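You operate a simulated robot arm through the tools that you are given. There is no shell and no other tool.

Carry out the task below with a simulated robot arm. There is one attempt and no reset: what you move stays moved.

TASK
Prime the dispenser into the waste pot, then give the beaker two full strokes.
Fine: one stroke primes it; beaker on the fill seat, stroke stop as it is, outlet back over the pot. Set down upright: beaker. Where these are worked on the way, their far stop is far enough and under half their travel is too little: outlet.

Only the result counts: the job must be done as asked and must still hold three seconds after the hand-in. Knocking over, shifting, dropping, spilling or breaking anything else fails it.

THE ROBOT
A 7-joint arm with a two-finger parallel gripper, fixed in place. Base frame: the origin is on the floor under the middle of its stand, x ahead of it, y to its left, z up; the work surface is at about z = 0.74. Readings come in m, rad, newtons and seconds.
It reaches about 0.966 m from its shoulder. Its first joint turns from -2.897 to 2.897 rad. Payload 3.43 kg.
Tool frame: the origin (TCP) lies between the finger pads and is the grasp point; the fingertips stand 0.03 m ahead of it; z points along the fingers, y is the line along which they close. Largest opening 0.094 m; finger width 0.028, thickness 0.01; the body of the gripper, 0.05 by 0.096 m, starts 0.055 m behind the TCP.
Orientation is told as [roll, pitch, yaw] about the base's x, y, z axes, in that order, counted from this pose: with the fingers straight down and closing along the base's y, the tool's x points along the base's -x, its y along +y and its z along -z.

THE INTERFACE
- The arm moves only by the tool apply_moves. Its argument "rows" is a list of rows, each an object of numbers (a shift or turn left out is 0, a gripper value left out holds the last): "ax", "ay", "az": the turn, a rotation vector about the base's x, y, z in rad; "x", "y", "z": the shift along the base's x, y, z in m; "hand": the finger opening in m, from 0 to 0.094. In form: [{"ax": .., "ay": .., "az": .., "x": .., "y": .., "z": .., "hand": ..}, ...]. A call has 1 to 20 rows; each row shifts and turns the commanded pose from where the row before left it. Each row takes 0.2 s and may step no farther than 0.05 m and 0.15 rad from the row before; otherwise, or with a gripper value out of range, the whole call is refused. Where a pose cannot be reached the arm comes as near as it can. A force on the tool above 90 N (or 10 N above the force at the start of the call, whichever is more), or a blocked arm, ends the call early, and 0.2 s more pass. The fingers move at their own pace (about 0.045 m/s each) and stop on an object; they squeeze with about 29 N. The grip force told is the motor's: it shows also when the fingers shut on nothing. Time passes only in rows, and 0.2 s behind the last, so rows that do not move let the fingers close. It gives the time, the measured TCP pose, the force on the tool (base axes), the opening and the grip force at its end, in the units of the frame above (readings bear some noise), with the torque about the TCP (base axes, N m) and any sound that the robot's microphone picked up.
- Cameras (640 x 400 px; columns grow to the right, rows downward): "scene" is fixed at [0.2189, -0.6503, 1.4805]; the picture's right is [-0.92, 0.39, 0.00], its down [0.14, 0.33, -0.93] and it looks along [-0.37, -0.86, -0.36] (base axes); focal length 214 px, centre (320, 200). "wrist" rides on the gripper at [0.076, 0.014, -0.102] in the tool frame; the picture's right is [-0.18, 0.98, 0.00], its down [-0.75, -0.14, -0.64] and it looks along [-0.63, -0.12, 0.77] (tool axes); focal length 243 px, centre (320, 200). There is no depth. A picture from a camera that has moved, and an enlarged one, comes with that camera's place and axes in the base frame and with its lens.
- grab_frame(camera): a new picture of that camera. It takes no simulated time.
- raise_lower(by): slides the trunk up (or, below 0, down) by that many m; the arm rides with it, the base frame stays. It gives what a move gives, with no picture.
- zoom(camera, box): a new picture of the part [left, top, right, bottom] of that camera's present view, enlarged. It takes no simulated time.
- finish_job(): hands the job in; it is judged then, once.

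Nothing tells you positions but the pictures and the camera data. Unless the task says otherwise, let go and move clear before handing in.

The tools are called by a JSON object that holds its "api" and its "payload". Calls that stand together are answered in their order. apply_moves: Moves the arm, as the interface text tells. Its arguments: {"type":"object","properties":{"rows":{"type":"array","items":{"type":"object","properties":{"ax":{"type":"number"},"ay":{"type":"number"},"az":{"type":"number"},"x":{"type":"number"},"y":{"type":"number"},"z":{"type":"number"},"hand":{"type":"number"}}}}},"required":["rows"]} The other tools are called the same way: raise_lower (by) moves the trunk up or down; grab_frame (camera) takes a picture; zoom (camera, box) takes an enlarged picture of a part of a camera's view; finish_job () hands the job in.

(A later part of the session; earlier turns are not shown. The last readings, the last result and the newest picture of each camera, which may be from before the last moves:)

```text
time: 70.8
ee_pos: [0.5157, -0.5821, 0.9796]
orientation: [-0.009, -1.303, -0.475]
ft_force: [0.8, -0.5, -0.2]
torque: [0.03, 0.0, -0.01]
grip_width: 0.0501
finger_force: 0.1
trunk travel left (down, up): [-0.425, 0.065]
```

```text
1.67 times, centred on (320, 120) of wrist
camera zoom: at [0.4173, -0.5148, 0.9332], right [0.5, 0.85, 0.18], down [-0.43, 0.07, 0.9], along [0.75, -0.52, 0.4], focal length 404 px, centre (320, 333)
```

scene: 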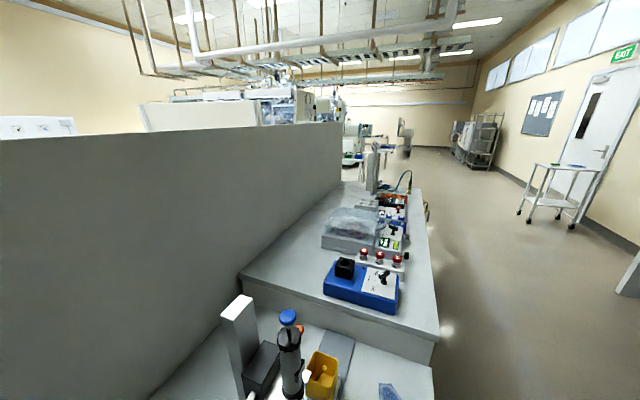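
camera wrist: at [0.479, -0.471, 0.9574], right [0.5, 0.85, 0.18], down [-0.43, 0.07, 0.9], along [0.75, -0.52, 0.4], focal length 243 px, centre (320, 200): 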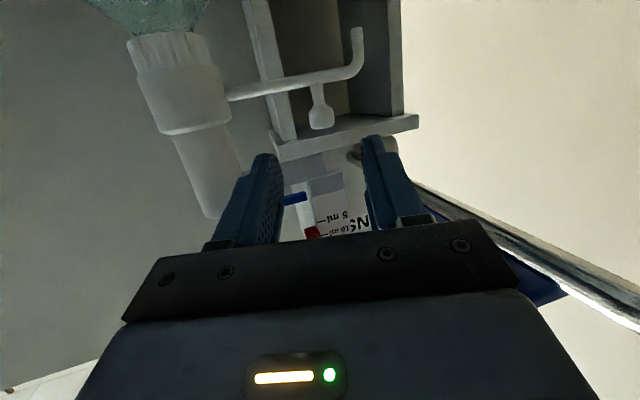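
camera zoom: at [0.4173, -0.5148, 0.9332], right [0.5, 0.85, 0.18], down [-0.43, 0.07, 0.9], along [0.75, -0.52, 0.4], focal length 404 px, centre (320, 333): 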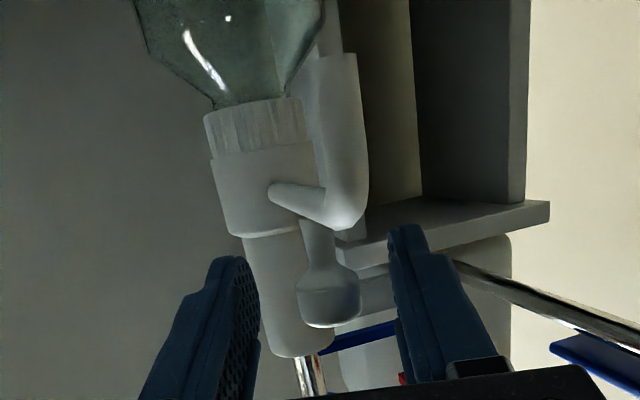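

Released, with the ball free between the open fingers and clear space above now. I'll lift straight up, tilt back to the knob-gripping angle and go to the knob pre-grasp point.

{"api": "apply_moves", "payload": {"rows": [{"z": 0.03}, {"z": 0.04}, {"z": 0.045}, {"z": 0.045}, {"x": -0.005, "z": 0.02, "ax": 0.0521, "ay": 0.1006, "hand": 0.068}, {"ax": 0.0521, "ay": 0.1006}, {"ax": 0.0521, "ay": 0.1006}, {"ax": 0.0521, "ay": 0.1006}, {}]}}

{"api": "grab_frame", "payload": {"camera": "wrist"}}

{"api": "zoom", "payload": {"camera": "wrist", "box": [220, 0, 420, 200]}}

```text
time: 72.8
ee_pos: [0.513, -0.5829, 1.1608]
orientation: [-0.003, -0.847, -0.476]
ft_force: [-0.3, 0.1, 0.1]
torque: [-0.03, -0.05, -0.01]
grip_width: 0.0678
finger_force: 0.1
trunk travel left (down, up): [-0.425, 0.065]
```

```text
taken
camera wrist: at [0.4059, -0.5113, 1.1717], right [0.56, 0.82, 0.14], down [-0.05, -0.13, 0.99], along [0.83, -0.56, -0.04], focal length 243 px, centre (320, 200)
```

wrist: 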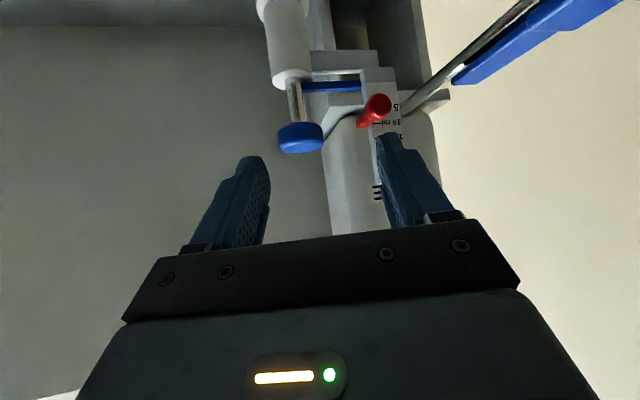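

```text
2.00 times, centred on (320, 100) of wrist
camera zoom: at [0.4059, -0.5113, 1.1717], right [0.56, 0.82, 0.14], down [-0.05, -0.13, 0.99], along [0.83, -0.56, -0.04], focal length 485 px, centre (320, 400)
```

zoom: 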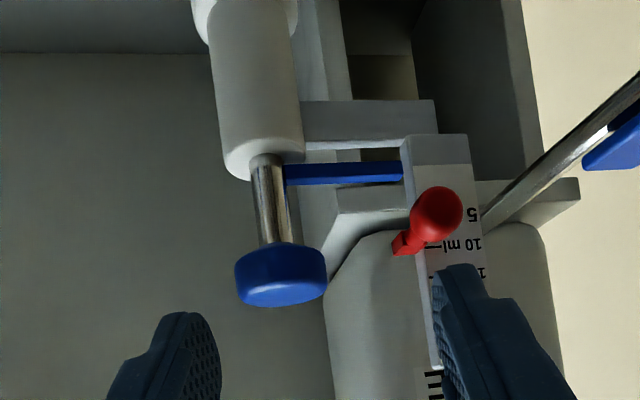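

Before pumping, I'll tilt down to verify that the outlet tip really is above the beaker mouth.

{"api": "apply_moves", "payload": {"rows": [{"x": -0.02, "y": 0.01, "z": 0.01, "ax": 0.0605, "ay": 0.1165}, {"x": -0.02, "y": 0.01, "z": 0.01, "ax": 0.0605, "ay": 0.1165}, {"x": -0.02, "y": 0.01, "z": 0.01, "ax": 0.0605, "ay": 0.1165}, {"x": -0.02, "y": 0.01, "z": 0.01, "ax": 0.0605, "ay": 0.1165}, {"x": -0.02, "y": 0.01, "ax": 0.0605, "ay": 0.1165}, {}]}}

{"api": "grab_frame", "payload": {"camera": "wrist"}}

{"api": "zoom", "payload": {"camera": "wrist", "box": [240, 20, 440, 190]}}

```text
time: 74.2
ee_pos: [0.4126, -0.5338, 1.1986]
orientation: [-0.002, -0.191, -0.478]
ft_force: [0.4, 0.0, 0.9]
torque: [0.02, -0.01, 0.0]
grip_width: 0.0682
finger_force: 0.0
trunk travel left (down, up): [-0.425, 0.065]
```

```text
taken
camera wrist: at [0.3351, -0.4772, 1.2836], right [0.61, 0.79, 0.03], down [0.49, -0.41, 0.77], along [0.62, -0.46, -0.63], focal length 243 px, centre (320, 200)
```

wrist: 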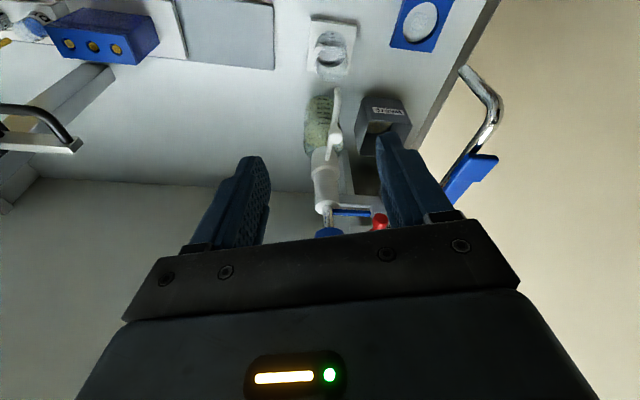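

```text
2.35 times, centred on (340, 105) of wrist
camera zoom: at [0.3351, -0.4772, 1.2836], right [0.61, 0.79, 0.03], down [0.49, -0.41, 0.77], along [0.62, -0.46, -0.63], focal length 571 px, centre (273, 424)
```

zoom: 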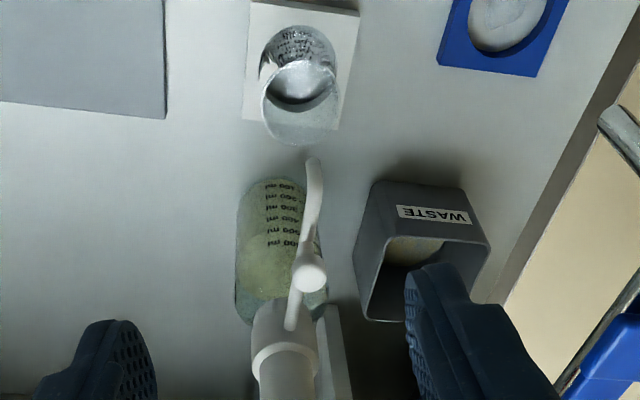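

Verified: the outlet tip is above the beaker within about 4 mm, and the waste pot shows the primed liquid. I'll return to the knob pre-grasp pose.

{"api": "apply_moves", "payload": {"rows": [{"x": 0.0244, "y": -0.0179, "z": -0.0071, "ax": -0.0605, "ay": -0.1165}, {"x": 0.0244, "y": -0.0179, "z": -0.0071, "ax": -0.0605, "ay": -0.1165}, {"x": 0.0244, "y": -0.0179, "z": -0.0071, "ax": -0.0605, "ay": -0.1165}, {"x": 0.0244, "y": -0.0179, "z": -0.0071, "ax": -0.0605, "ay": -0.1165}, {"x": 0.0244, "y": -0.0179, "z": -0.0071, "ax": -0.0605, "ay": -0.1165}, {}]}}

{"api": "zoom", "payload": {"camera": "wrist", "box": [220, 20, 420, 220]}}

```text
time: 75.6
ee_pos: [0.5347, -0.6208, 1.1635]
orientation: [-0.004, -0.848, -0.477]
ft_force: [-0.4, 0.2, -0.4]
torque: [0.01, -0.01, 0.0]
grip_width: 0.0678
finger_force: 0.1
trunk travel left (down, up): [-0.425, 0.065]
```

```text
2.00 times, centred on (320, 120) of wrist
camera zoom: at [0.4276, -0.5486, 1.1734], right [0.56, 0.82, 0.14], down [-0.05, -0.13, 0.99], along [0.83, -0.56, -0.03], focal length 485 px, centre (320, 360)
```

zoom: 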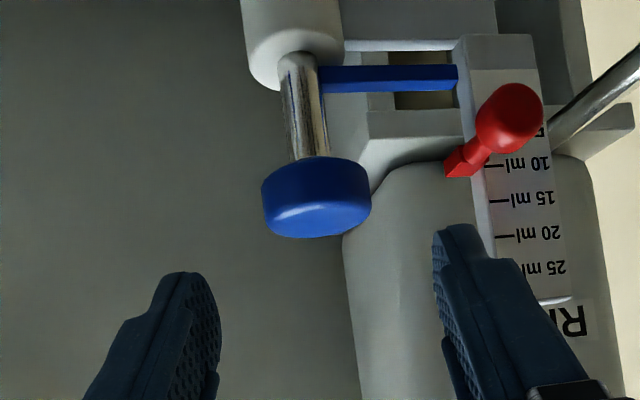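

{"api": "apply_moves", "payload": {"rows": [{"x": 0.0223, "y": -0.0125, "z": -0.0221}, {"x": 0.0223, "y": -0.0125, "z": -0.0221}, {"x": 0.0223, "y": -0.0125, "z": -0.0221}, {}]}}

{"api": "zoom", "payload": {"camera": "wrist", "box": [200, 0, 440, 240]}}

```text
time: 76.6
ee_pos: [0.5985, -0.6606, 1.0976]
orientation: [-0.004, -0.848, -0.476]
ft_force: [-0.6, 0.2, 0.2]
torque: [0.03, -0.02, 0.0]
grip_width: 0.0681
finger_force: 0.2
trunk travel left (down, up): [-0.425, 0.065]
```

```text
1.67 times, centred on (320, 120) of wrist
camera zoom: at [0.493, -0.5888, 1.1072], right [0.56, 0.82, 0.14], down [-0.05, -0.13, 0.99], along [0.83, -0.56, -0.03], focal length 404 px, centre (320, 333)
```

zoom: 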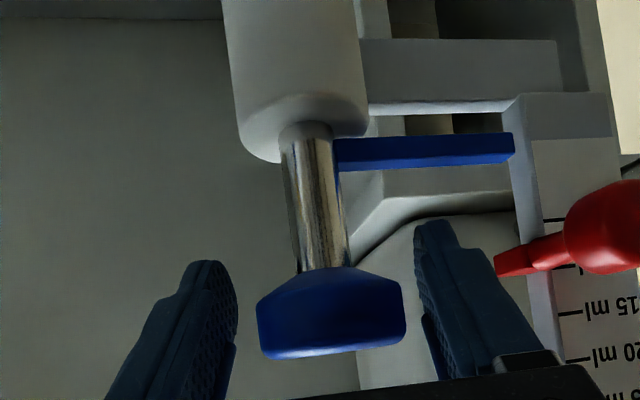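

I'm 3 mm off the earlier aligned pose. I'll correct that and grip the knob.

{"api": "apply_moves", "payload": {"rows": [{"x": 0.0015, "y": 0.0027}, {"hand": 0.05}, {"hand": 0.03}, {}, {}]}}

```text
time: 77.8
ee_pos: [0.6026, -0.6589, 1.0969]
orientation: [-0.003, -0.848, -0.478]
ft_force: [1.3, 4.6, -0.5]
torque: [-0.01, -0.06, -0.01]
grip_width: 0.0453
finger_force: 45.6
trunk travel left (down, up): [-0.425, 0.065]
```

The grip is clean with low side load. Stroke one: lift toward the stop.

{"api": "apply_moves", "payload": {"rows": [{"z": 0.005}, {"z": 0.005}, {"z": 0.005}, {"z": 0.005}, {"z": 0.005}, {}]}}

{"api": "apply_moves", "payload": {"rows": [{"z": 0.003}, {"z": 0.002}, {}]}}

{"api": "apply_moves", "payload": {"rows": [{"z": 0.0015}, {}]}}

```text
time: 79.2
ee_pos: [0.6021, -0.6572, 1.1244]
orientation: [-0.004, -0.847, -0.475]
ft_force: [2.4, -5.2, -1.6]
torque: [0.27, 0.25, -0.24]
grip_width: 0.0451
finger_force: 45.2
trunk travel left (down, up): [-0.425, 0.065]
```

```text
time: 80.0
ee_pos: [0.6017, -0.6582, 1.129]
orientation: [-0.005, -0.849, -0.476]
ft_force: [1.8, -12.1, -1.4]
torque: [0.18, 0.19, 0.09]
grip_width: 0.0455
finger_force: 45.5
trunk travel left (down, up): [-0.425, 0.065]
```

```text
time: 80.6
ee_pos: [0.6019, -0.6584, 1.1291]
orientation: [-0.003, -0.848, -0.476]
ft_force: [4.1, -13.9, -5.6]
torque: [-0.33, -0.32, -0.03]
grip_width: 0.0453
finger_force: 44.9
trunk travel left (down, up): [-0.425, 0.065]
```

{"api": "apply_moves", "payload": {"rows": [{"z": 0.0015}, {}]}}

{"api": "zoom", "payload": {"camera": "wrist", "box": [200, 0, 440, 240]}}

```text
time: 81.2
ee_pos: [0.6023, -0.6578, 1.1295]
orientation: [-0.001, -0.844, -0.477]
ft_force: [1.5, -9.1, -15.2]
torque: [-0.24, -0.71, -0.01]
grip_width: 0.0451
finger_force: 45.1
trunk travel left (down, up): [-0.425, 0.065]
```

```text
1.67 times, centred on (320, 120) of wrist
camera zoom: at [0.4952, -0.5864, 1.1399], right [0.56, 0.82, 0.14], down [-0.05, -0.13, 0.99], along [0.83, -0.56, -0.04], focal length 404 px, centre (320, 333)
```

zoom: 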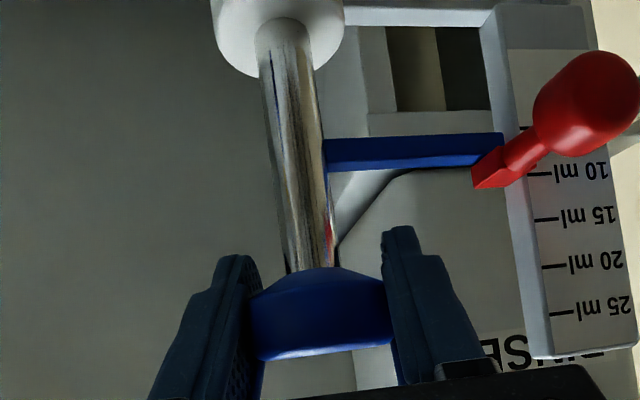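

The stop contact is clear at -15 N. Now pressing down for dispense one.

{"api": "apply_moves", "payload": {"rows": [{"z": -0.004}, {"z": -0.005}, {"z": -0.005}, {"z": -0.005}, {"z": -0.005}, {"z": -0.004}, {}]}}

{"api": "apply_moves", "payload": {"rows": [{"z": -0.003}, {"z": -0.002}, {}]}}

{"api": "apply_moves", "payload": {"rows": [{"z": -0.0015}, {}]}}

```text
time: 82.8
ee_pos: [0.6012, -0.6578, 1.1024]
orientation: [-0.006, -0.848, -0.477]
ft_force: [-5.9, 2.2, 0.0]
torque: [-0.1, -0.23, 0.06]
grip_width: 0.0454
finger_force: 44.9
trunk travel left (down, up): [-0.425, 0.065]
```

```text
time: 83.6
ee_pos: [0.6016, -0.6579, 1.0987]
orientation: [-0.004, -0.847, -0.478]
ft_force: [-11.3, 4.9, 0.7]
torque: [-0.05, -0.03, 0.02]
grip_width: 0.045
finger_force: 44.4
trunk travel left (down, up): [-0.425, 0.065]
```

```text
time: 84.2
ee_pos: [0.6014, -0.6573, 1.0992]
orientation: [-0.005, -0.846, -0.477]
ft_force: [-14.6, 1.7, 0.7]
torque: [0.05, 0.12, 0.04]
grip_width: 0.0454
finger_force: 44.7
trunk travel left (down, up): [-0.425, 0.065]
```

{"api": "apply_moves", "payload": {"rows": [{"z": -0.0015}, {}]}}

{"api": "apply_moves", "payload": {"rows": [{"z": -0.001}, {}]}}

{"api": "zoom", "payload": {"camera": "wrist", "box": [200, 0, 440, 240]}}

```text
time: 84.8
ee_pos: [0.6014, -0.6572, 1.0971]
orientation: [-0.006, -0.847, -0.477]
ft_force: [-15.5, 3.0, 5.9]
torque: [0.41, 0.71, -0.2]
grip_width: 0.045
finger_force: 45.3
trunk travel left (down, up): [-0.425, 0.065]
```

```text
time: 85.4
ee_pos: [0.6012, -0.6594, 1.0962]
orientation: [-0.006, -0.849, -0.476]
ft_force: [-20.4, 6.2, 15.9]
torque: [0.33, 0.55, 0.04]
grip_width: 0.0452
finger_force: 44.9
trunk travel left (down, up): [-0.425, 0.065]
```

```text
1.67 times, centred on (320, 120) of wrist
camera zoom: at [0.4954, -0.5863, 1.1069], right [0.56, 0.82, 0.13], down [-0.05, -0.13, 0.99], along [0.83, -0.56, -0.03], focal length 404 px, centre (320, 333)
```

zoom: 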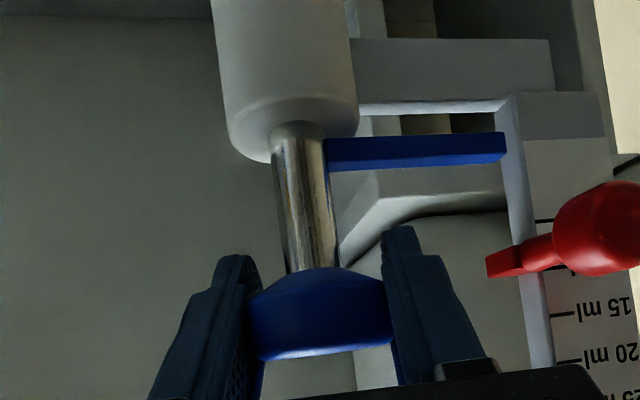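

Bottom reached at +16 N, so stroke one is complete. Stroke two: lift again to the stop.

{"api": "apply_moves", "payload": {"rows": [{"z": 0.004, "x": -0.0015, "y": 0.0005}, {"z": 0.005}, {"z": 0.005}, {"z": 0.005}, {"z": 0.005}, {"z": 0.005}, {}]}}

{"api": "apply_moves", "payload": {"rows": [{"z": 0.003}, {"z": 0.002}, {}]}}

{"api": "apply_moves", "payload": {"rows": [{"z": 0.0015}, {}]}}

```text
time: 87.0
ee_pos: [0.6024, -0.6588, 1.1233]
orientation: [-0.005, -0.848, -0.477]
ft_force: [4.0, -39.8, -1.4]
torque: [0.0, 0.17, 0.22]
grip_width: 0.0455
finger_force: 44.7
trunk travel left (down, up): [-0.425, 0.065]
```

```text
time: 87.8
ee_pos: [0.6022, -0.6579, 1.1301]
orientation: [-0.004, -0.848, -0.477]
ft_force: [3.3, -36.7, -1.4]
torque: [-0.14, -0.43, 0.09]
grip_width: 0.0454
finger_force: 45.1
trunk travel left (down, up): [-0.425, 0.065]
```

```text
time: 88.4
ee_pos: [0.601, -0.6571, 1.1291]
orientation: [0.001, -0.845, -0.479]
ft_force: [5.6, -34.2, -13.2]
torque: [-0.26, -0.58, 0.15]
grip_width: 0.0453
finger_force: 45.5
trunk travel left (down, up): [-0.425, 0.065]
```

{"api": "apply_moves", "payload": {"rows": [{"z": 0.0008, "y": -0.001}, {}]}}

{"api": "zoom", "payload": {"camera": "wrist", "box": [200, 0, 440, 240]}}

```text
time: 89.0
ee_pos: [0.6008, -0.6581, 1.1289]
orientation: [0.001, -0.845, -0.477]
ft_force: [3.4, -19.5, -19.5]
torque: [0.06, -0.22, 0.09]
grip_width: 0.0456
finger_force: 44.9
trunk travel left (down, up): [-0.425, 0.065]
```

```text
1.67 times, centred on (320, 120) of wrist
camera zoom: at [0.4951, -0.5865, 1.1401], right [0.56, 0.82, 0.14], down [-0.05, -0.14, 0.99], along [0.83, -0.56, -0.04], focal length 404 px, centre (320, 333)
```

zoom: 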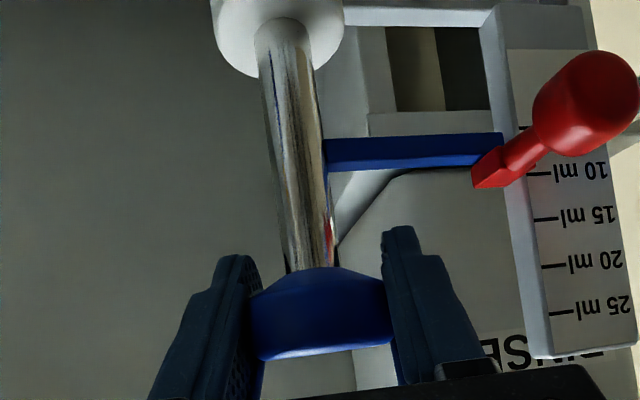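

The arm is at the stop again with -19.5 N, and the stop hasn't moved. Pressing down for dispense two.

{"api": "apply_moves", "payload": {"rows": [{"z": -0.004, "y": -0.0005}, {"z": -0.005}, {"z": -0.005}, {"z": -0.005}, {"z": -0.005}, {"z": -0.005}, {}]}}

{"api": "apply_moves", "payload": {"rows": [{"z": -0.003}, {"z": -0.002}, {}]}}

{"api": "apply_moves", "payload": {"rows": [{"z": -0.0015}, {}]}}

```text
time: 90.6
ee_pos: [0.6018, -0.658, 1.1005]
orientation: [-0.003, -0.846, -0.477]
ft_force: [-1.2, 16.1, 0.4]
torque: [0.16, -0.41, 0.12]
grip_width: 0.0452
finger_force: 45.0
trunk travel left (down, up): [-0.425, 0.065]
```

```text
time: 91.4
ee_pos: [0.6014, -0.6578, 1.0973]
orientation: [-0.005, -0.848, -0.475]
ft_force: [-2.5, 25.0, 5.8]
torque: [0.57, 0.87, -0.01]
grip_width: 0.0453
finger_force: 45.2
trunk travel left (down, up): [-0.425, 0.065]
```

```text
time: 92.0
ee_pos: [0.602, -0.6581, 1.0973]
orientation: [-0.005, -0.851, -0.475]
ft_force: [-1.0, 26.4, 16.4]
torque: [0.32, 0.4, -0.01]
grip_width: 0.0453
finger_force: 45.3
trunk travel left (down, up): [-0.425, 0.065]
```

Both strokes are done, with the bottom reached at +16 N. I'll ease off, open and back away from the knob.

{"api": "apply_moves", "payload": {"rows": [{"z": 0.001, "y": 0.001}, {"hand": 0.055}, {"hand": 0.068}, {}]}}

{"api": "apply_moves", "payload": {"rows": [{"x": -0.0222, "y": 0.0115, "z": 0.0221}, {"x": -0.0222, "y": 0.0115, "z": 0.0221}, {"x": -0.0222, "y": 0.0115, "z": 0.0221}, {"x": -0.02, "y": 0.01, "z": 0.02}]}}

{"api": "zoom", "payload": {"camera": "wrist", "box": [220, 0, 420, 200]}}

```text
time: 93.0
ee_pos: [0.6018, -0.6577, 1.0954]
orientation: [-0.004, -0.848, -0.475]
ft_force: [-0.4, -0.4, 0.5]
torque: [0.0, 0.01, -0.01]
grip_width: 0.0678
finger_force: 0.1
trunk travel left (down, up): [-0.425, 0.065]
```

```text
time: 94.0
ee_pos: [0.5156, -0.6137, 1.185]
orientation: [-0.003, -0.849, -0.478]
ft_force: [-0.2, 0.2, -1.0]
torque: [0.02, 0.01, -0.03]
grip_width: 0.0682
finger_force: 0.1
trunk travel left (down, up): [-0.425, 0.065]
```

```text
2.00 times, centred on (320, 100) of wrist
camera zoom: at [0.4092, -0.5418, 1.1945], right [0.56, 0.82, 0.14], down [-0.05, -0.13, 0.99], along [0.83, -0.56, -0.03], focal length 485 px, centre (320, 400)
```

zoom: 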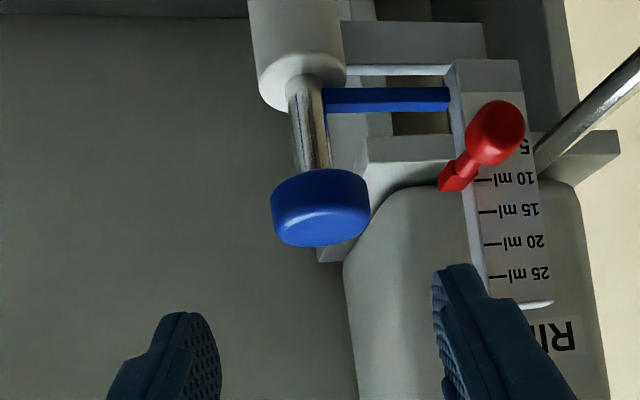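

The knob is down and the stop still reads 10 ml. I'll check the beaker and outlet from above before swinging back.

{"api": "apply_moves", "payload": {"rows": [{"x": -0.02, "y": 0.015, "z": 0.005, "ax": 0.0605, "ay": 0.1165}, {"x": -0.02, "y": 0.015, "z": 0.005, "ax": 0.0605, "ay": 0.1165}, {"x": -0.02, "y": 0.015, "z": 0.005, "ax": 0.0605, "ay": 0.1165}, {"x": -0.02, "y": 0.015, "ax": 0.0605, "ay": 0.1165}, {"x": -0.02, "y": 0.02, "ax": 0.0605, "ay": 0.1165}, {}]}}

{"api": "zoom", "payload": {"camera": "wrist", "box": [240, 0, 440, 190]}}

{"api": "zoom", "payload": {"camera": "wrist", "box": [290, 0, 390, 90]}}

```text
time: 95.4
ee_pos: [0.4144, -0.5338, 1.1972]
orientation: [-0.003, -0.19, -0.477]
ft_force: [-0.1, 0.0, 0.8]
torque: [0.0, 0.02, 0.02]
grip_width: 0.0681
finger_force: 0.2
trunk travel left (down, up): [-0.425, 0.065]
```

```text
2.11 times, centred on (340, 95) of wrist
camera zoom: at [0.3373, -0.4777, 1.2826], right [0.61, 0.79, 0.03], down [0.49, -0.41, 0.77], along [0.62, -0.46, -0.63], focal length 511 px, centre (278, 421)
```

zoom: 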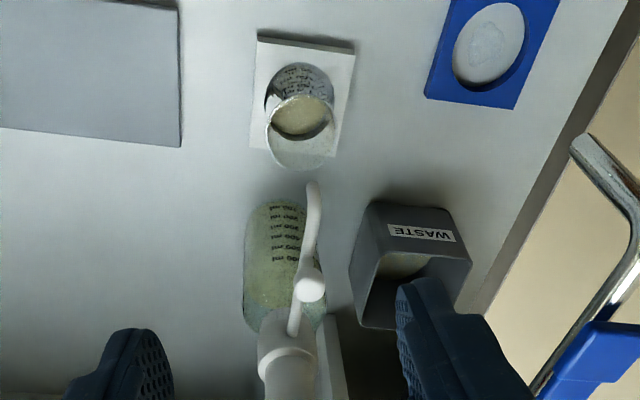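

```text
4.44 times, centred on (340, 45) of wrist
camera zoom: at [0.3373, -0.4777, 1.2826], right [0.61, 0.79, 0.03], down [0.49, -0.41, 0.77], along [0.62, -0.46, -0.63], focal length 1078 px, centre (231, 889)
```

zoom: 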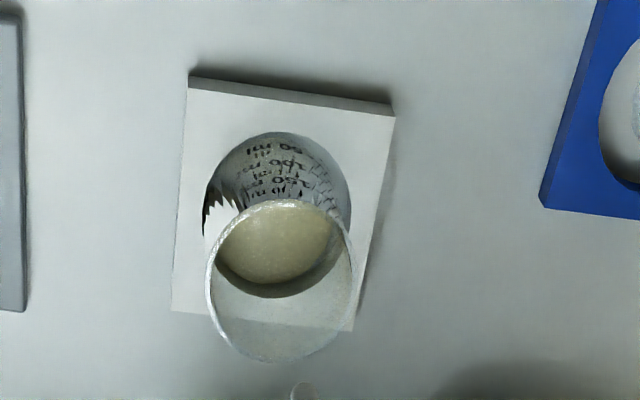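

The beaker now holds liquid and stands upright. I'll tilt the hand again and hover above the ball handle's present spot before swinging the outlet back.

{"api": "apply_moves", "payload": {"rows": [{"x": 0.01275, "y": -0.006, "z": -0.0084, "ax": -0.0639, "ay": -0.1232, "hand": 0.05}, {"x": 0.01275, "y": -0.006, "z": -0.0084, "ax": -0.0639, "ay": -0.1232}, {"x": 0.01275, "y": -0.006, "z": -0.0084, "ax": -0.0639, "ay": -0.1232}, {"x": 0.01275, "y": -0.006, "z": -0.0084, "ax": -0.0639, "ay": -0.1232}, {"x": 0.01275, "y": -0.006, "z": -0.0084, "ax": -0.0639, "ay": -0.1232}, {"x": 0.01275, "y": -0.006, "z": -0.0084, "ax": -0.0639, "ay": -0.1232}, {"x": 0.01275, "y": -0.006, "z": -0.0084, "ax": -0.0639, "ay": -0.1232}, {"x": 0.01275, "y": -0.006, "z": -0.0084, "ax": -0.0639, "ay": -0.1232}, {}]}}

{"api": "grab_frame", "payload": {"camera": "wrist"}}

```text
time: 97.4
ee_pos: [0.5182, -0.5802, 1.1321]
orientation: [-0.003, -1.305, -0.475]
ft_force: [0.5, -0.6, 0.5]
torque: [0.01, 0.01, -0.01]
grip_width: 0.0501
finger_force: 0.0
trunk travel left (down, up): [-0.425, 0.065]
```

```text
taken
camera wrist: at [0.4188, -0.5132, 1.0842], right [0.5, 0.85, 0.18], down [-0.44, 0.07, 0.9], along [0.75, -0.52, 0.41], focal length 243 px, centre (320, 200)
```

wrist: 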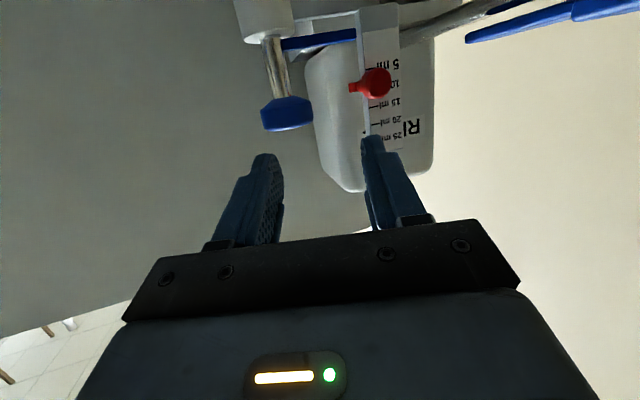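

{"api": "apply_moves", "payload": {"rows": [{"x": -0.0015, "y": -0.0016, "z": -0.03}, {"z": -0.035}, {"z": -0.035}, {}]}}

{"api": "zoom", "payload": {"camera": "wrist", "box": [200, 0, 440, 240]}}

```text
time: 98.4
ee_pos: [0.5152, -0.5802, 1.0306]
orientation: [-0.005, -1.303, -0.476]
ft_force: [0.1, -0.8, -0.2]
torque: [0.02, 0.01, 0.0]
grip_width: 0.0501
finger_force: 0.0
trunk travel left (down, up): [-0.425, 0.065]
```

```text
1.67 times, centred on (320, 120) of wrist
camera zoom: at [0.4159, -0.5133, 0.9834], right [0.5, 0.85, 0.18], down [-0.44, 0.07, 0.9], along [0.75, -0.52, 0.4], focal length 404 px, centre (320, 333)
```

zoom: 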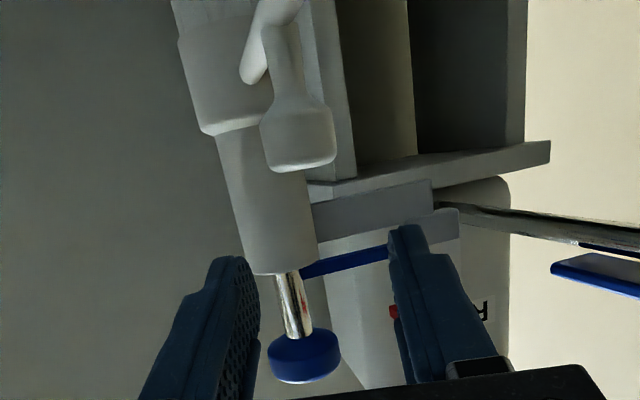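

{"api": "apply_moves", "payload": {"rows": [{"x": 0.0012, "y": -0.001, "z": -0.025}, {"z": -0.025}, {}]}}

{"api": "zoom", "payload": {"camera": "wrist", "box": [200, 0, 440, 240]}}

```text
time: 99.2
ee_pos: [0.5182, -0.5805, 0.9802]
orientation: [-0.005, -1.301, -0.475]
ft_force: [-0.1, 0.7, -0.4]
torque: [0.0, -0.02, -0.01]
grip_width: 0.0501
finger_force: 0.0
trunk travel left (down, up): [-0.425, 0.065]
```

```text
1.67 times, centred on (320, 120) of wrist
camera zoom: at [0.4176, -0.5137, 0.9339], right [0.5, 0.85, 0.18], down [-0.44, 0.07, 0.9], along [0.75, -0.52, 0.4], focal length 404 px, centre (320, 333)
```

zoom: 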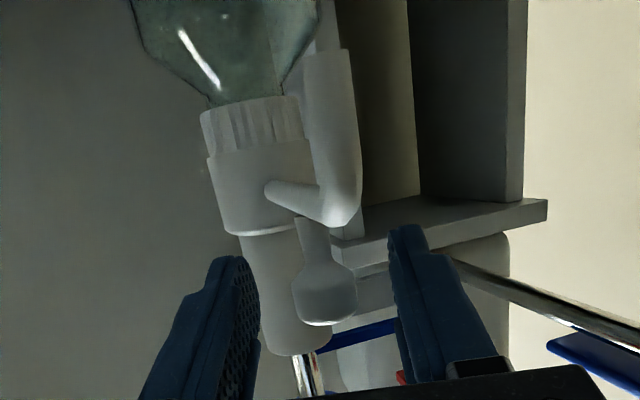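

The ball is centred between the fingers again. I'll close on it.

{"api": "apply_moves", "payload": {"rows": [{"hand": 0.035}, {"hand": 0.015}, {}, {}]}}

```text
time: 100.2
ee_pos: [0.5172, -0.5812, 0.9805]
orientation: [-0.002, -1.302, -0.479]
ft_force: [2.2, 9.7, 1.2]
torque: [0.01, -0.06, 0.17]
grip_width: 0.0208
finger_force: 44.7
trunk travel left (down, up): [-0.425, 0.065]
```

{"api": "apply_moves", "payload": {"rows": [{"x": 0.0064, "y": 0.006}, {"x": 0.0069, "y": 0.0055}, {"x": 0.0073, "y": 0.0048}, {}]}}

{"api": "zoom", "payload": {"camera": "wrist", "box": [200, 0, 440, 240]}}

```text
time: 101.2
ee_pos: [0.537, -0.5658, 0.9807]
orientation: [-0.01, -1.303, -0.472]
ft_force: [-1.7, -5.6, 6.3]
torque: [0.1, 0.28, -0.49]
grip_width: 0.0207
finger_force: 45.6
trunk travel left (down, up): [-0.425, 0.065]
```

```text
1.67 times, centred on (320, 120) of wrist
camera zoom: at [0.4385, -0.4982, 0.9339], right [0.5, 0.85, 0.18], down [-0.44, 0.07, 0.9], along [0.75, -0.52, 0.41], focal length 404 px, centre (320, 333)
```

zoom: 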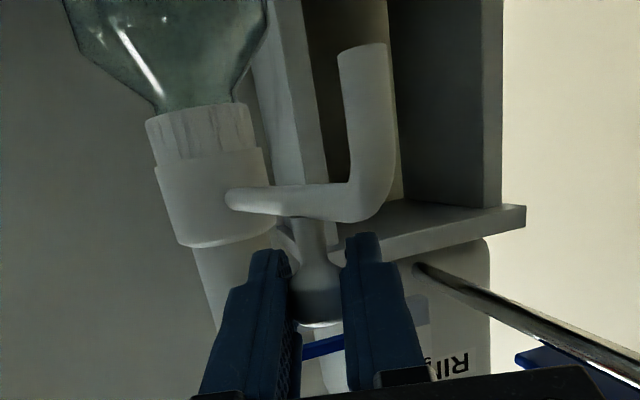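

The outlet is following smoothly, so I'll continue the return arc.

{"api": "apply_moves", "payload": {"rows": [{"x": 0.0077, "y": 0.0039}, {"x": 0.008, "y": 0.0033}, {"x": 0.0083, "y": 0.0026}, {}]}}

{"api": "apply_moves", "payload": {"rows": [{"x": 0.0085, "y": 0.0019}, {"x": 0.0087, "y": 0.0012}, {}]}}

```text
time: 102.2
ee_pos: [0.5612, -0.5568, 0.9814]
orientation: [-0.001, -1.3, -0.478]
ft_force: [-2.8, -1.1, 2.9]
torque: [-0.03, 0.02, -0.26]
grip_width: 0.0206
finger_force: 44.8
trunk travel left (down, up): [-0.425, 0.065]
```

```text
time: 103.0
ee_pos: [0.579, -0.5525, 0.9819]
orientation: [-0.004, -1.304, -0.476]
ft_force: [-1.1, -2.6, 3.4]
torque: [0.04, 0.08, -0.14]
grip_width: 0.0206
finger_force: 44.7
trunk travel left (down, up): [-0.425, 0.065]
```

{"api": "apply_moves", "payload": {"rows": [{"x": 0.0087, "y": 0.0004}, {"x": 0.0088, "y": -0.0003}, {"x": 0.0087, "y": -0.001}, {}]}}

{"api": "apply_moves", "payload": {"rows": [{"x": 0.0086, "y": -0.0018}, {"x": 0.0084, "y": -0.0025}, {}]}}

{"api": "zoom", "payload": {"camera": "wrist", "box": [200, 0, 440, 240]}}

```text
time: 104.0
ee_pos: [0.6048, -0.5545, 0.9804]
orientation: [-0.002, -1.302, -0.476]
ft_force: [-0.3, 12.3, 4.4]
torque: [0.21, 0.26, 0.02]
grip_width: 0.0206
finger_force: 45.1
trunk travel left (down, up): [-0.425, 0.065]
```

```text
time: 104.8
ee_pos: [0.6239, -0.5583, 0.9806]
orientation: [-0.003, -1.304, -0.475]
ft_force: [8.0, 23.8, 15.1]
torque: [-0.05, -0.51, 0.29]
grip_width: 0.0206
finger_force: 45.1
trunk travel left (down, up): [-0.425, 0.065]
```

```text
1.67 times, centred on (320, 120) of wrist
camera zoom: at [0.5238, -0.491, 0.9332], right [0.49, 0.85, 0.18], down [-0.44, 0.07, 0.9], along [0.75, -0.52, 0.41], focal length 404 px, centre (320, 333)
```

zoom: 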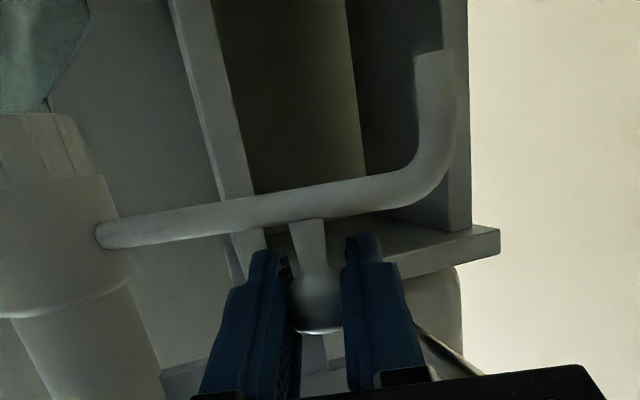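

A slight inward load of 24 N. I'll correct outward by about 1 mm and continue.

{"api": "apply_moves", "payload": {"rows": [{"x": 0.0081, "y": -0.002, "z": 0.0005}, {"x": 0.0078, "y": -0.0037}, {}]}}

{"api": "apply_moves", "payload": {"rows": [{"x": 0.0075, "y": -0.0044}, {"x": 0.007, "y": -0.005}, {}]}}

{"api": "zoom", "payload": {"camera": "wrist", "box": [200, 0, 440, 240]}}

```text
time: 105.6
ee_pos: [0.6375, -0.5639, 0.9798]
orientation: [0.0, -1.299, -0.478]
ft_force: [8.9, 25.3, 1.9]
torque: [0.14, -0.09, 0.0]
grip_width: 0.0211
finger_force: 45.0
trunk travel left (down, up): [-0.425, 0.065]
```

```text
time: 106.4
ee_pos: [0.6525, -0.5717, 0.9801]
orientation: [0.002, -1.301, -0.478]
ft_force: [15.9, 25.9, -9.6]
torque: [0.08, -0.31, 0.02]
grip_width: 0.0209
finger_force: 45.2
trunk travel left (down, up): [-0.425, 0.065]
```

```text
1.67 times, centred on (320, 120) of wrist
camera zoom: at [0.5524, -0.5047, 0.934], right [0.5, 0.85, 0.18], down [-0.44, 0.07, 0.9], along [0.75, -0.52, 0.4], focal length 404 px, centre (320, 333)
```

zoom: 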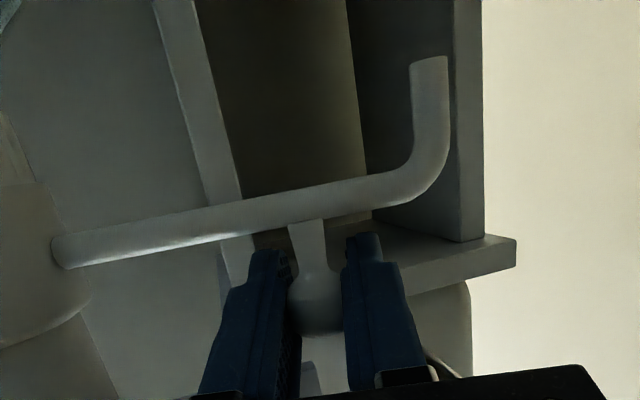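

{"api": "apply_moves", "payload": {"rows": [{"x": 0.0072, "y": -0.0045}, {}]}}

{"api": "apply_moves", "payload": {"rows": [{"x": 0.0055, "y": -0.0045}, {}]}}

{"api": "zoom", "payload": {"camera": "wrist", "box": [200, 0, 440, 240]}}

```text
time: 107.0
ee_pos: [0.6597, -0.5771, 0.9811]
orientation: [-0.003, -1.299, -0.478]
ft_force: [15.0, 21.1, -9.8]
torque: [0.19, -0.12, -0.03]
grip_width: 0.021
finger_force: 45.0
trunk travel left (down, up): [-0.425, 0.065]
```

```text
time: 107.6
ee_pos: [0.6644, -0.581, 0.9809]
orientation: [-0.005, -1.302, -0.472]
ft_force: [15.4, 18.5, -6.2]
torque: [0.23, 0.01, -0.09]
grip_width: 0.0206
finger_force: 44.9
trunk travel left (down, up): [-0.425, 0.065]
```

```text
1.67 times, centred on (320, 120) of wrist
camera zoom: at [0.5651, -0.514, 0.9339], right [0.5, 0.85, 0.18], down [-0.44, 0.07, 0.9], along [0.75, -0.52, 0.41], focal length 404 px, centre (320, 333)
```

zoom: 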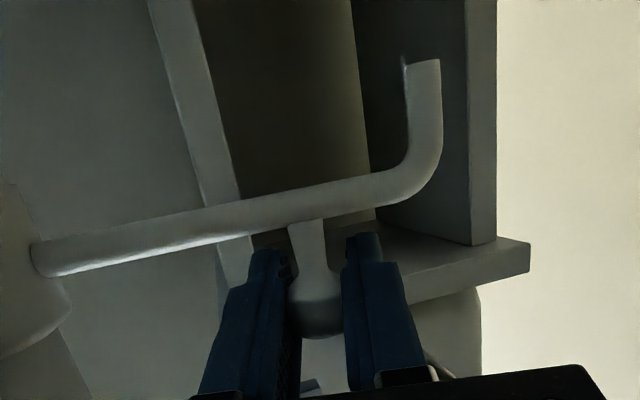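

{"api": "apply_moves", "payload": {"rows": [{"x": 0.0028, "y": -0.0018}, {}]}}

{"api": "apply_moves", "payload": {"rows": [{"x": 0.002, "y": -0.002}, {}]}}

{"api": "zoom", "payload": {"camera": "wrist", "box": [200, 0, 440, 240]}}

```text
time: 108.2
ee_pos: [0.6685, -0.5844, 0.9804]
orientation: [-0.009, -1.301, -0.474]
ft_force: [14.7, 17.3, -4.8]
torque: [0.26, 0.14, -0.14]
grip_width: 0.0211
finger_force: 45.3
trunk travel left (down, up): [-0.425, 0.065]
```

```text
time: 108.8
ee_pos: [0.6688, -0.5856, 0.9793]
orientation: [-0.005, -1.303, -0.476]
ft_force: [5.0, 22.3, 0.2]
torque: [0.12, -0.12, 0.04]
grip_width: 0.0209
finger_force: 45.2
trunk travel left (down, up): [-0.425, 0.065]
```

```text
1.67 times, centred on (320, 120) of wrist
camera zoom: at [0.5695, -0.5178, 0.934], right [0.5, 0.85, 0.18], down [-0.44, 0.07, 0.9], along [0.75, -0.52, 0.4], focal length 404 px, centre (320, 333)
```

zoom: 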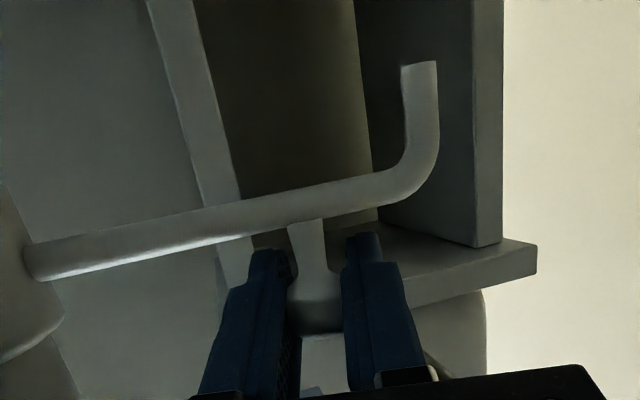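

{"api": "apply_moves", "payload": {"rows": [{"x": 0.0015, "y": -0.0016}, {}]}}

```text
time: 109.4
ee_pos: [0.6698, -0.5862, 0.98]
orientation: [-0.004, -1.301, -0.477]
ft_force: [-12.1, 41.5, 6.7]
torque: [0.26, 0.08, 0.2]
grip_width: 0.021
finger_force: 45.1
trunk travel left (down, up): [-0.425, 0.065]
```

The resistance rose to about 43 N, so the outlet is back at its stop over the pot. I'll relieve the load, open and back straight out along the approach line.

{"api": "apply_moves", "payload": {"rows": [{"x": -0.0005, "y": 0.0018}, {}]}}

{"api": "apply_moves", "payload": {"rows": [{"hand": 0.035}, {"hand": 0.05}, {}]}}

{"api": "zoom", "payload": {"camera": "wrist", "box": [200, 0, 440, 240]}}

```text
time: 110.0
ee_pos: [0.6703, -0.5864, 0.9811]
orientation: [-0.007, -1.302, -0.476]
ft_force: [-6.2, 25.5, 1.2]
torque: [0.21, 0.26, 0.16]
grip_width: 0.0209
finger_force: 45.1
trunk travel left (down, up): [-0.425, 0.065]
```

```text
time: 110.8
ee_pos: [0.6707, -0.5869, 0.98]
orientation: [-0.005, -1.302, -0.476]
ft_force: [0.5, -0.2, 0.5]
torque: [-0.03, 0.02, 0.05]
grip_width: 0.05
finger_force: 0.0
trunk travel left (down, up): [-0.425, 0.065]
```

```text
1.67 times, centred on (320, 120) of wrist
camera zoom: at [0.5711, -0.5189, 0.9336], right [0.5, 0.85, 0.18], down [-0.44, 0.07, 0.9], along [0.75, -0.52, 0.4], focal length 404 px, centre (320, 333)
```

zoom: 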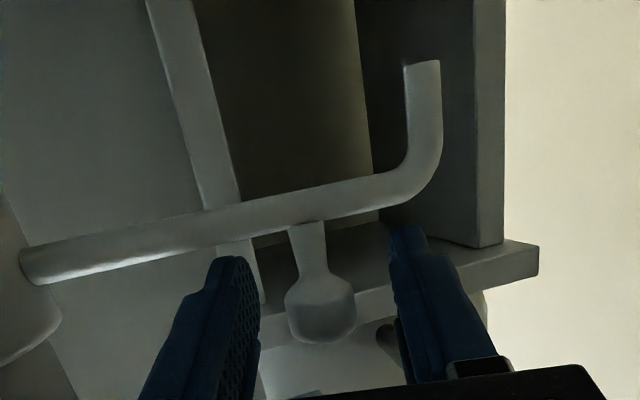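

{"api": "apply_moves", "payload": {"rows": [{"x": -0.0214, "y": 0.011, "z": 0.0062}, {"x": -0.0214, "y": 0.011, "z": 0.0067}, {"x": -0.0257, "y": 0.0132, "z": 0.008}, {"x": -0.0257, "y": 0.0132, "z": 0.008}, {"x": -0.0257, "y": 0.0132, "z": 0.008}]}}

{"api": "grab_frame", "payload": {"camera": "wrist"}}

```text
time: 112.0
ee_pos: [0.553, -0.5232, 1.0151]
orientation: [-0.006, -1.302, -0.475]
ft_force: [-0.3, 0.4, 0.4]
torque: [-0.03, 0.01, -0.01]
grip_width: 0.05
finger_force: 0.1
trunk travel left (down, up): [-0.425, 0.065]
```

```text
taken
camera wrist: at [0.4528, -0.4564, 0.9694], right [0.5, 0.85, 0.18], down [-0.44, 0.07, 0.9], along [0.75, -0.52, 0.4], focal length 243 px, centre (320, 200)
```

wrist: 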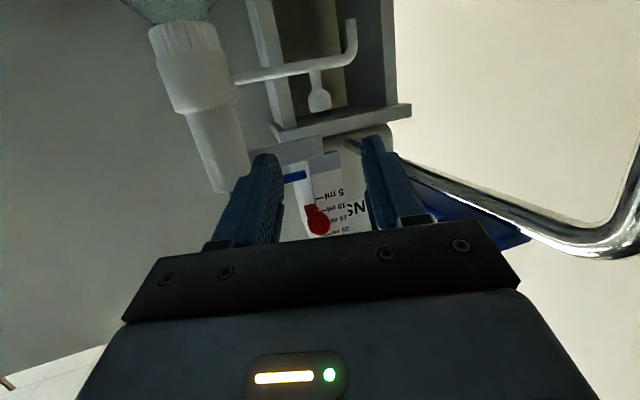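

The outlet is back over the pot side. I'll back off and rise, then look down for a final check of everything.

{"api": "apply_moves", "payload": {"rows": [{"x": -0.04, "y": 0.0, "z": 0.01}, {"x": -0.03, "z": 0.03}, {"z": 0.04}, {"z": 0.04, "ax": 0.0605, "ay": 0.1165}, {"z": 0.03, "ax": 0.0605, "ay": 0.1165}, {"z": 0.03, "ax": 0.0605, "ay": 0.1165}, {"ax": 0.0605, "ay": 0.1165}, {"ax": 0.0605, "ay": 0.1165}, {"ax": 0.0605, "ay": 0.1165}, {"ax": 0.0605, "ay": 0.1165}, {"ax": 0.0605, "ay": 0.1165}, {}]}}

{"api": "grab_frame", "payload": {"camera": "wrist"}}

{"api": "zoom", "payload": {"camera": "wrist", "box": [220, 0, 460, 200]}}

```text
time: 114.6
ee_pos: [0.4811, -0.5254, 1.1986]
orientation: [-0.003, -0.25, -0.48]
ft_force: [0.8, 0.3, 0.1]
torque: [0.02, 0.01, 0.01]
grip_width: 0.0502
finger_force: 0.1
trunk travel left (down, up): [-0.425, 0.065]
```

```text
taken
camera wrist: at [0.3992, -0.4676, 1.2782], right [0.61, 0.79, 0.04], down [0.44, -0.39, 0.81], along [0.66, -0.47, -0.59], focal length 243 px, centre (320, 200)
```

wrist: 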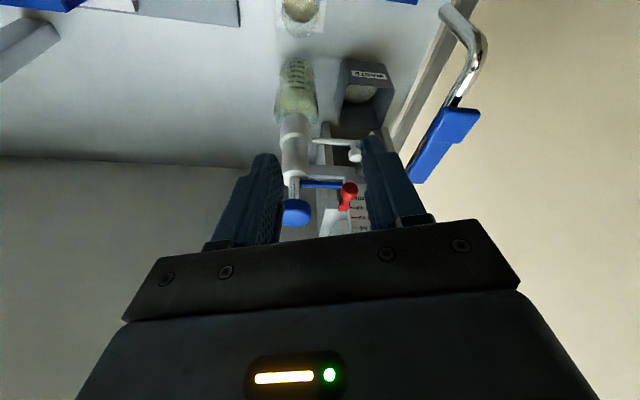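

```text
2.00 times, centred on (340, 100) of wrist
camera zoom: at [0.3992, -0.4676, 1.2782], right [0.61, 0.79, 0.04], down [0.44, -0.39, 0.81], along [0.66, -0.47, -0.59], focal length 485 px, centre (280, 400)
```

zoom: 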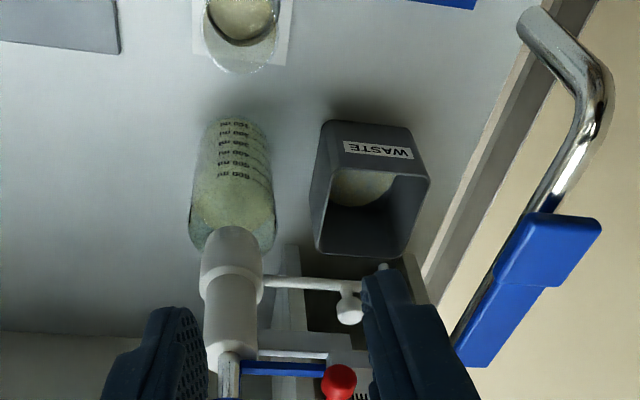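

{"api": "apply_moves", "payload": {"rows": [{"x": -0.02, "y": 0.0, "z": 0.04}, {"x": -0.02, "y": 0.0, "z": 0.04}, {"x": -0.02, "z": 0.03, "hand": 0.094}, {"x": -0.02, "z": 0.03}, {}]}}

{"api": "grab_frame", "payload": {"camera": "wrist"}}

{"api": "zoom", "payload": {"camera": "wrist", "box": [240, 0, 440, 190]}}

{"api": "grab_frame", "payload": {"camera": "scene"}}

```text
time: 115.8
ee_pos: [0.3997, -0.5256, 1.3363]
orientation: [-0.002, -0.252, -0.477]
ft_force: [-0.1, -0.1, -0.3]
torque: [-0.01, 0.02, -0.01]
grip_width: 0.0938
finger_force: 0.1
trunk travel left (down, up): [-0.425, 0.065]
```

```text
taken
camera wrist: at [0.3176, -0.4664, 1.4161], right [0.61, 0.79, 0.05], down [0.44, -0.39, 0.81], along [0.66, -0.47, -0.59], focal length 243 px, centre (320, 200)
```

wrist: 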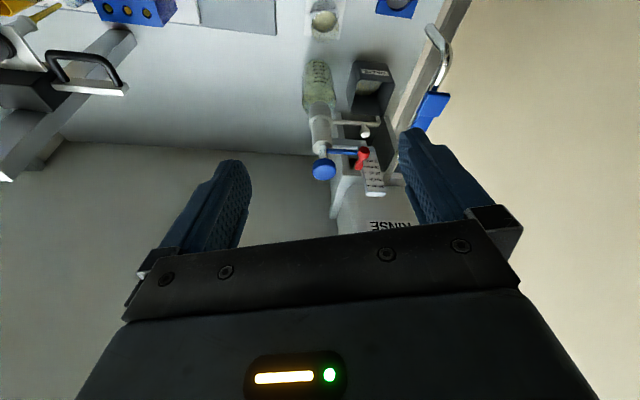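

```text
2.11 times, centred on (340, 95) of wrist
camera zoom: at [0.3176, -0.4664, 1.4161], right [0.61, 0.79, 0.05], down [0.44, -0.39, 0.81], along [0.66, -0.47, -0.59], focal length 511 px, centre (278, 421)
```

zoom: 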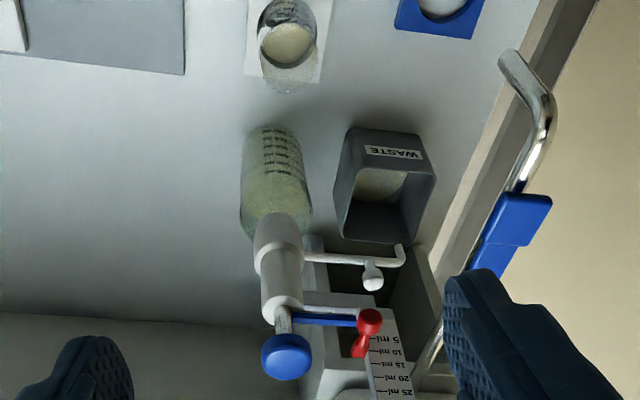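

```text
taken
```

scene: 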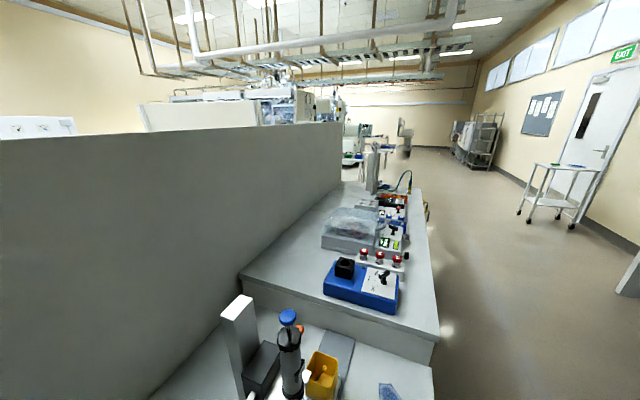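

The outlet tip is inside the pot's mouth outline, the beaker is upright with liquid, and the stop still reads 10 ml. I'll do one last look at the vial and flask to confirm nothing else moved.

{"api": "apply_moves", "payload": {"rows": [{"x": -0.03, "y": 0.01, "z": 0.02, "ax": 0.0575, "ay": 0.111}, {"x": -0.03, "y": 0.01, "z": 0.02, "ax": 0.0575, "ay": 0.111}, {"x": -0.03, "y": 0.01, "z": 0.01}, {}]}}

{"api": "grab_frame", "payload": {"camera": "wrist"}}

{"api": "zoom", "payload": {"camera": "wrist", "box": [160, 0, 440, 180]}}

```text
time: 116.8
ee_pos: [0.3084, -0.4955, 1.3858]
orientation: [0.0, 0.0, -0.478]
ft_force: [0.7, 1.5, 0.2]
torque: [0.03, -0.04, 0.01]
grip_width: 0.0939
finger_force: 0.0
trunk travel left (down, up): [-0.425, 0.065]
```

```text
taken
camera wrist: at [0.2458, -0.4474, 1.4884], right [0.62, 0.79, 0.0], down [0.6, -0.47, 0.64], along [0.51, -0.4, -0.77], focal length 243 px, centre (320, 200)
```

wrist: 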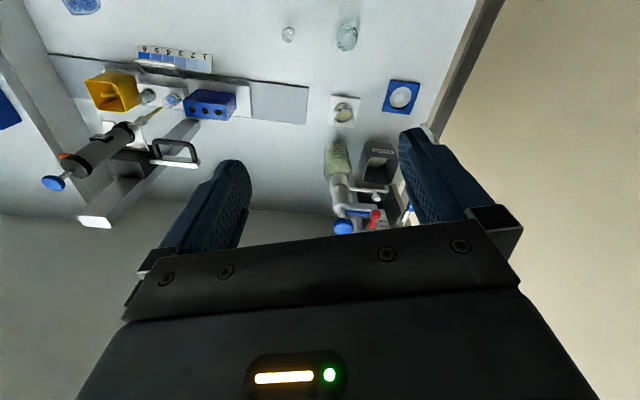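

```text
2.22 times, centred on (300, 90) of wrist
camera zoom: at [0.2458, -0.4474, 1.4884], right [0.62, 0.79, 0.0], down [0.6, -0.47, 0.64], along [0.51, -0.4, -0.77], focal length 539 px, centre (364, 444)
```

zoom: 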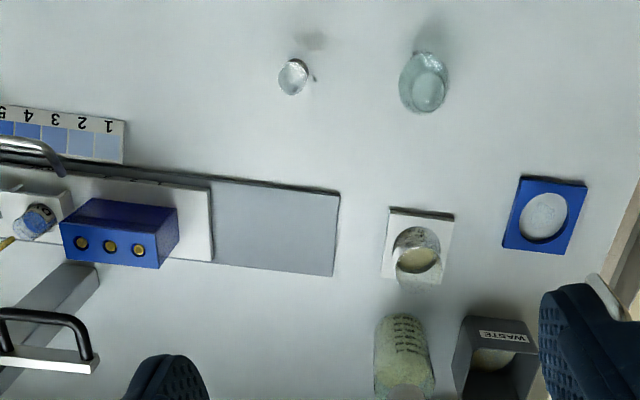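

The vial and flask are undisturbed. I noticed a faint patch in the blue ring's hole, so I'll zoom in before handing in.

{"api": "zoom", "payload": {"camera": "wrist", "box": [370, 65, 430, 125]}}

{"api": "zoom", "payload": {"camera": "wrist", "box": [315, 85, 375, 135]}}

```text
6.67 times, centred on (400, 95) of wrist
camera zoom: at [0.2458, -0.4474, 1.4884], right [0.62, 0.79, 0.0], down [0.6, -0.47, 0.64], along [0.51, -0.4, -0.77], focal length 1618 px, centre (-213, 900)
```

zoom: 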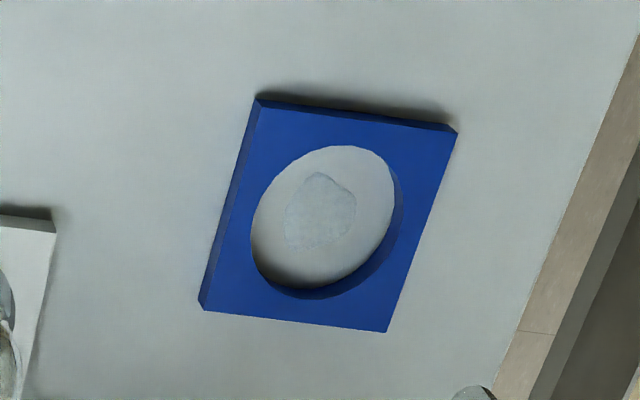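

```text
8.00 times, centred on (345, 110) of wrist
camera zoom: at [0.2458, -0.4474, 1.4884], right [0.62, 0.79, 0.0], down [0.6, -0.47, 0.64], along [0.51, -0.4, -0.77], focal length 1941 px, centre (120, 920)
```

zoom: 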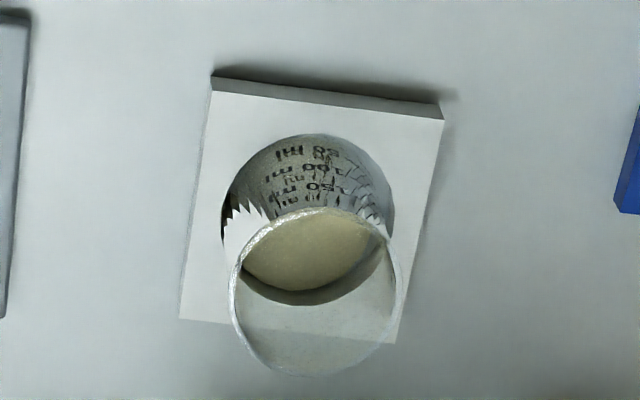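

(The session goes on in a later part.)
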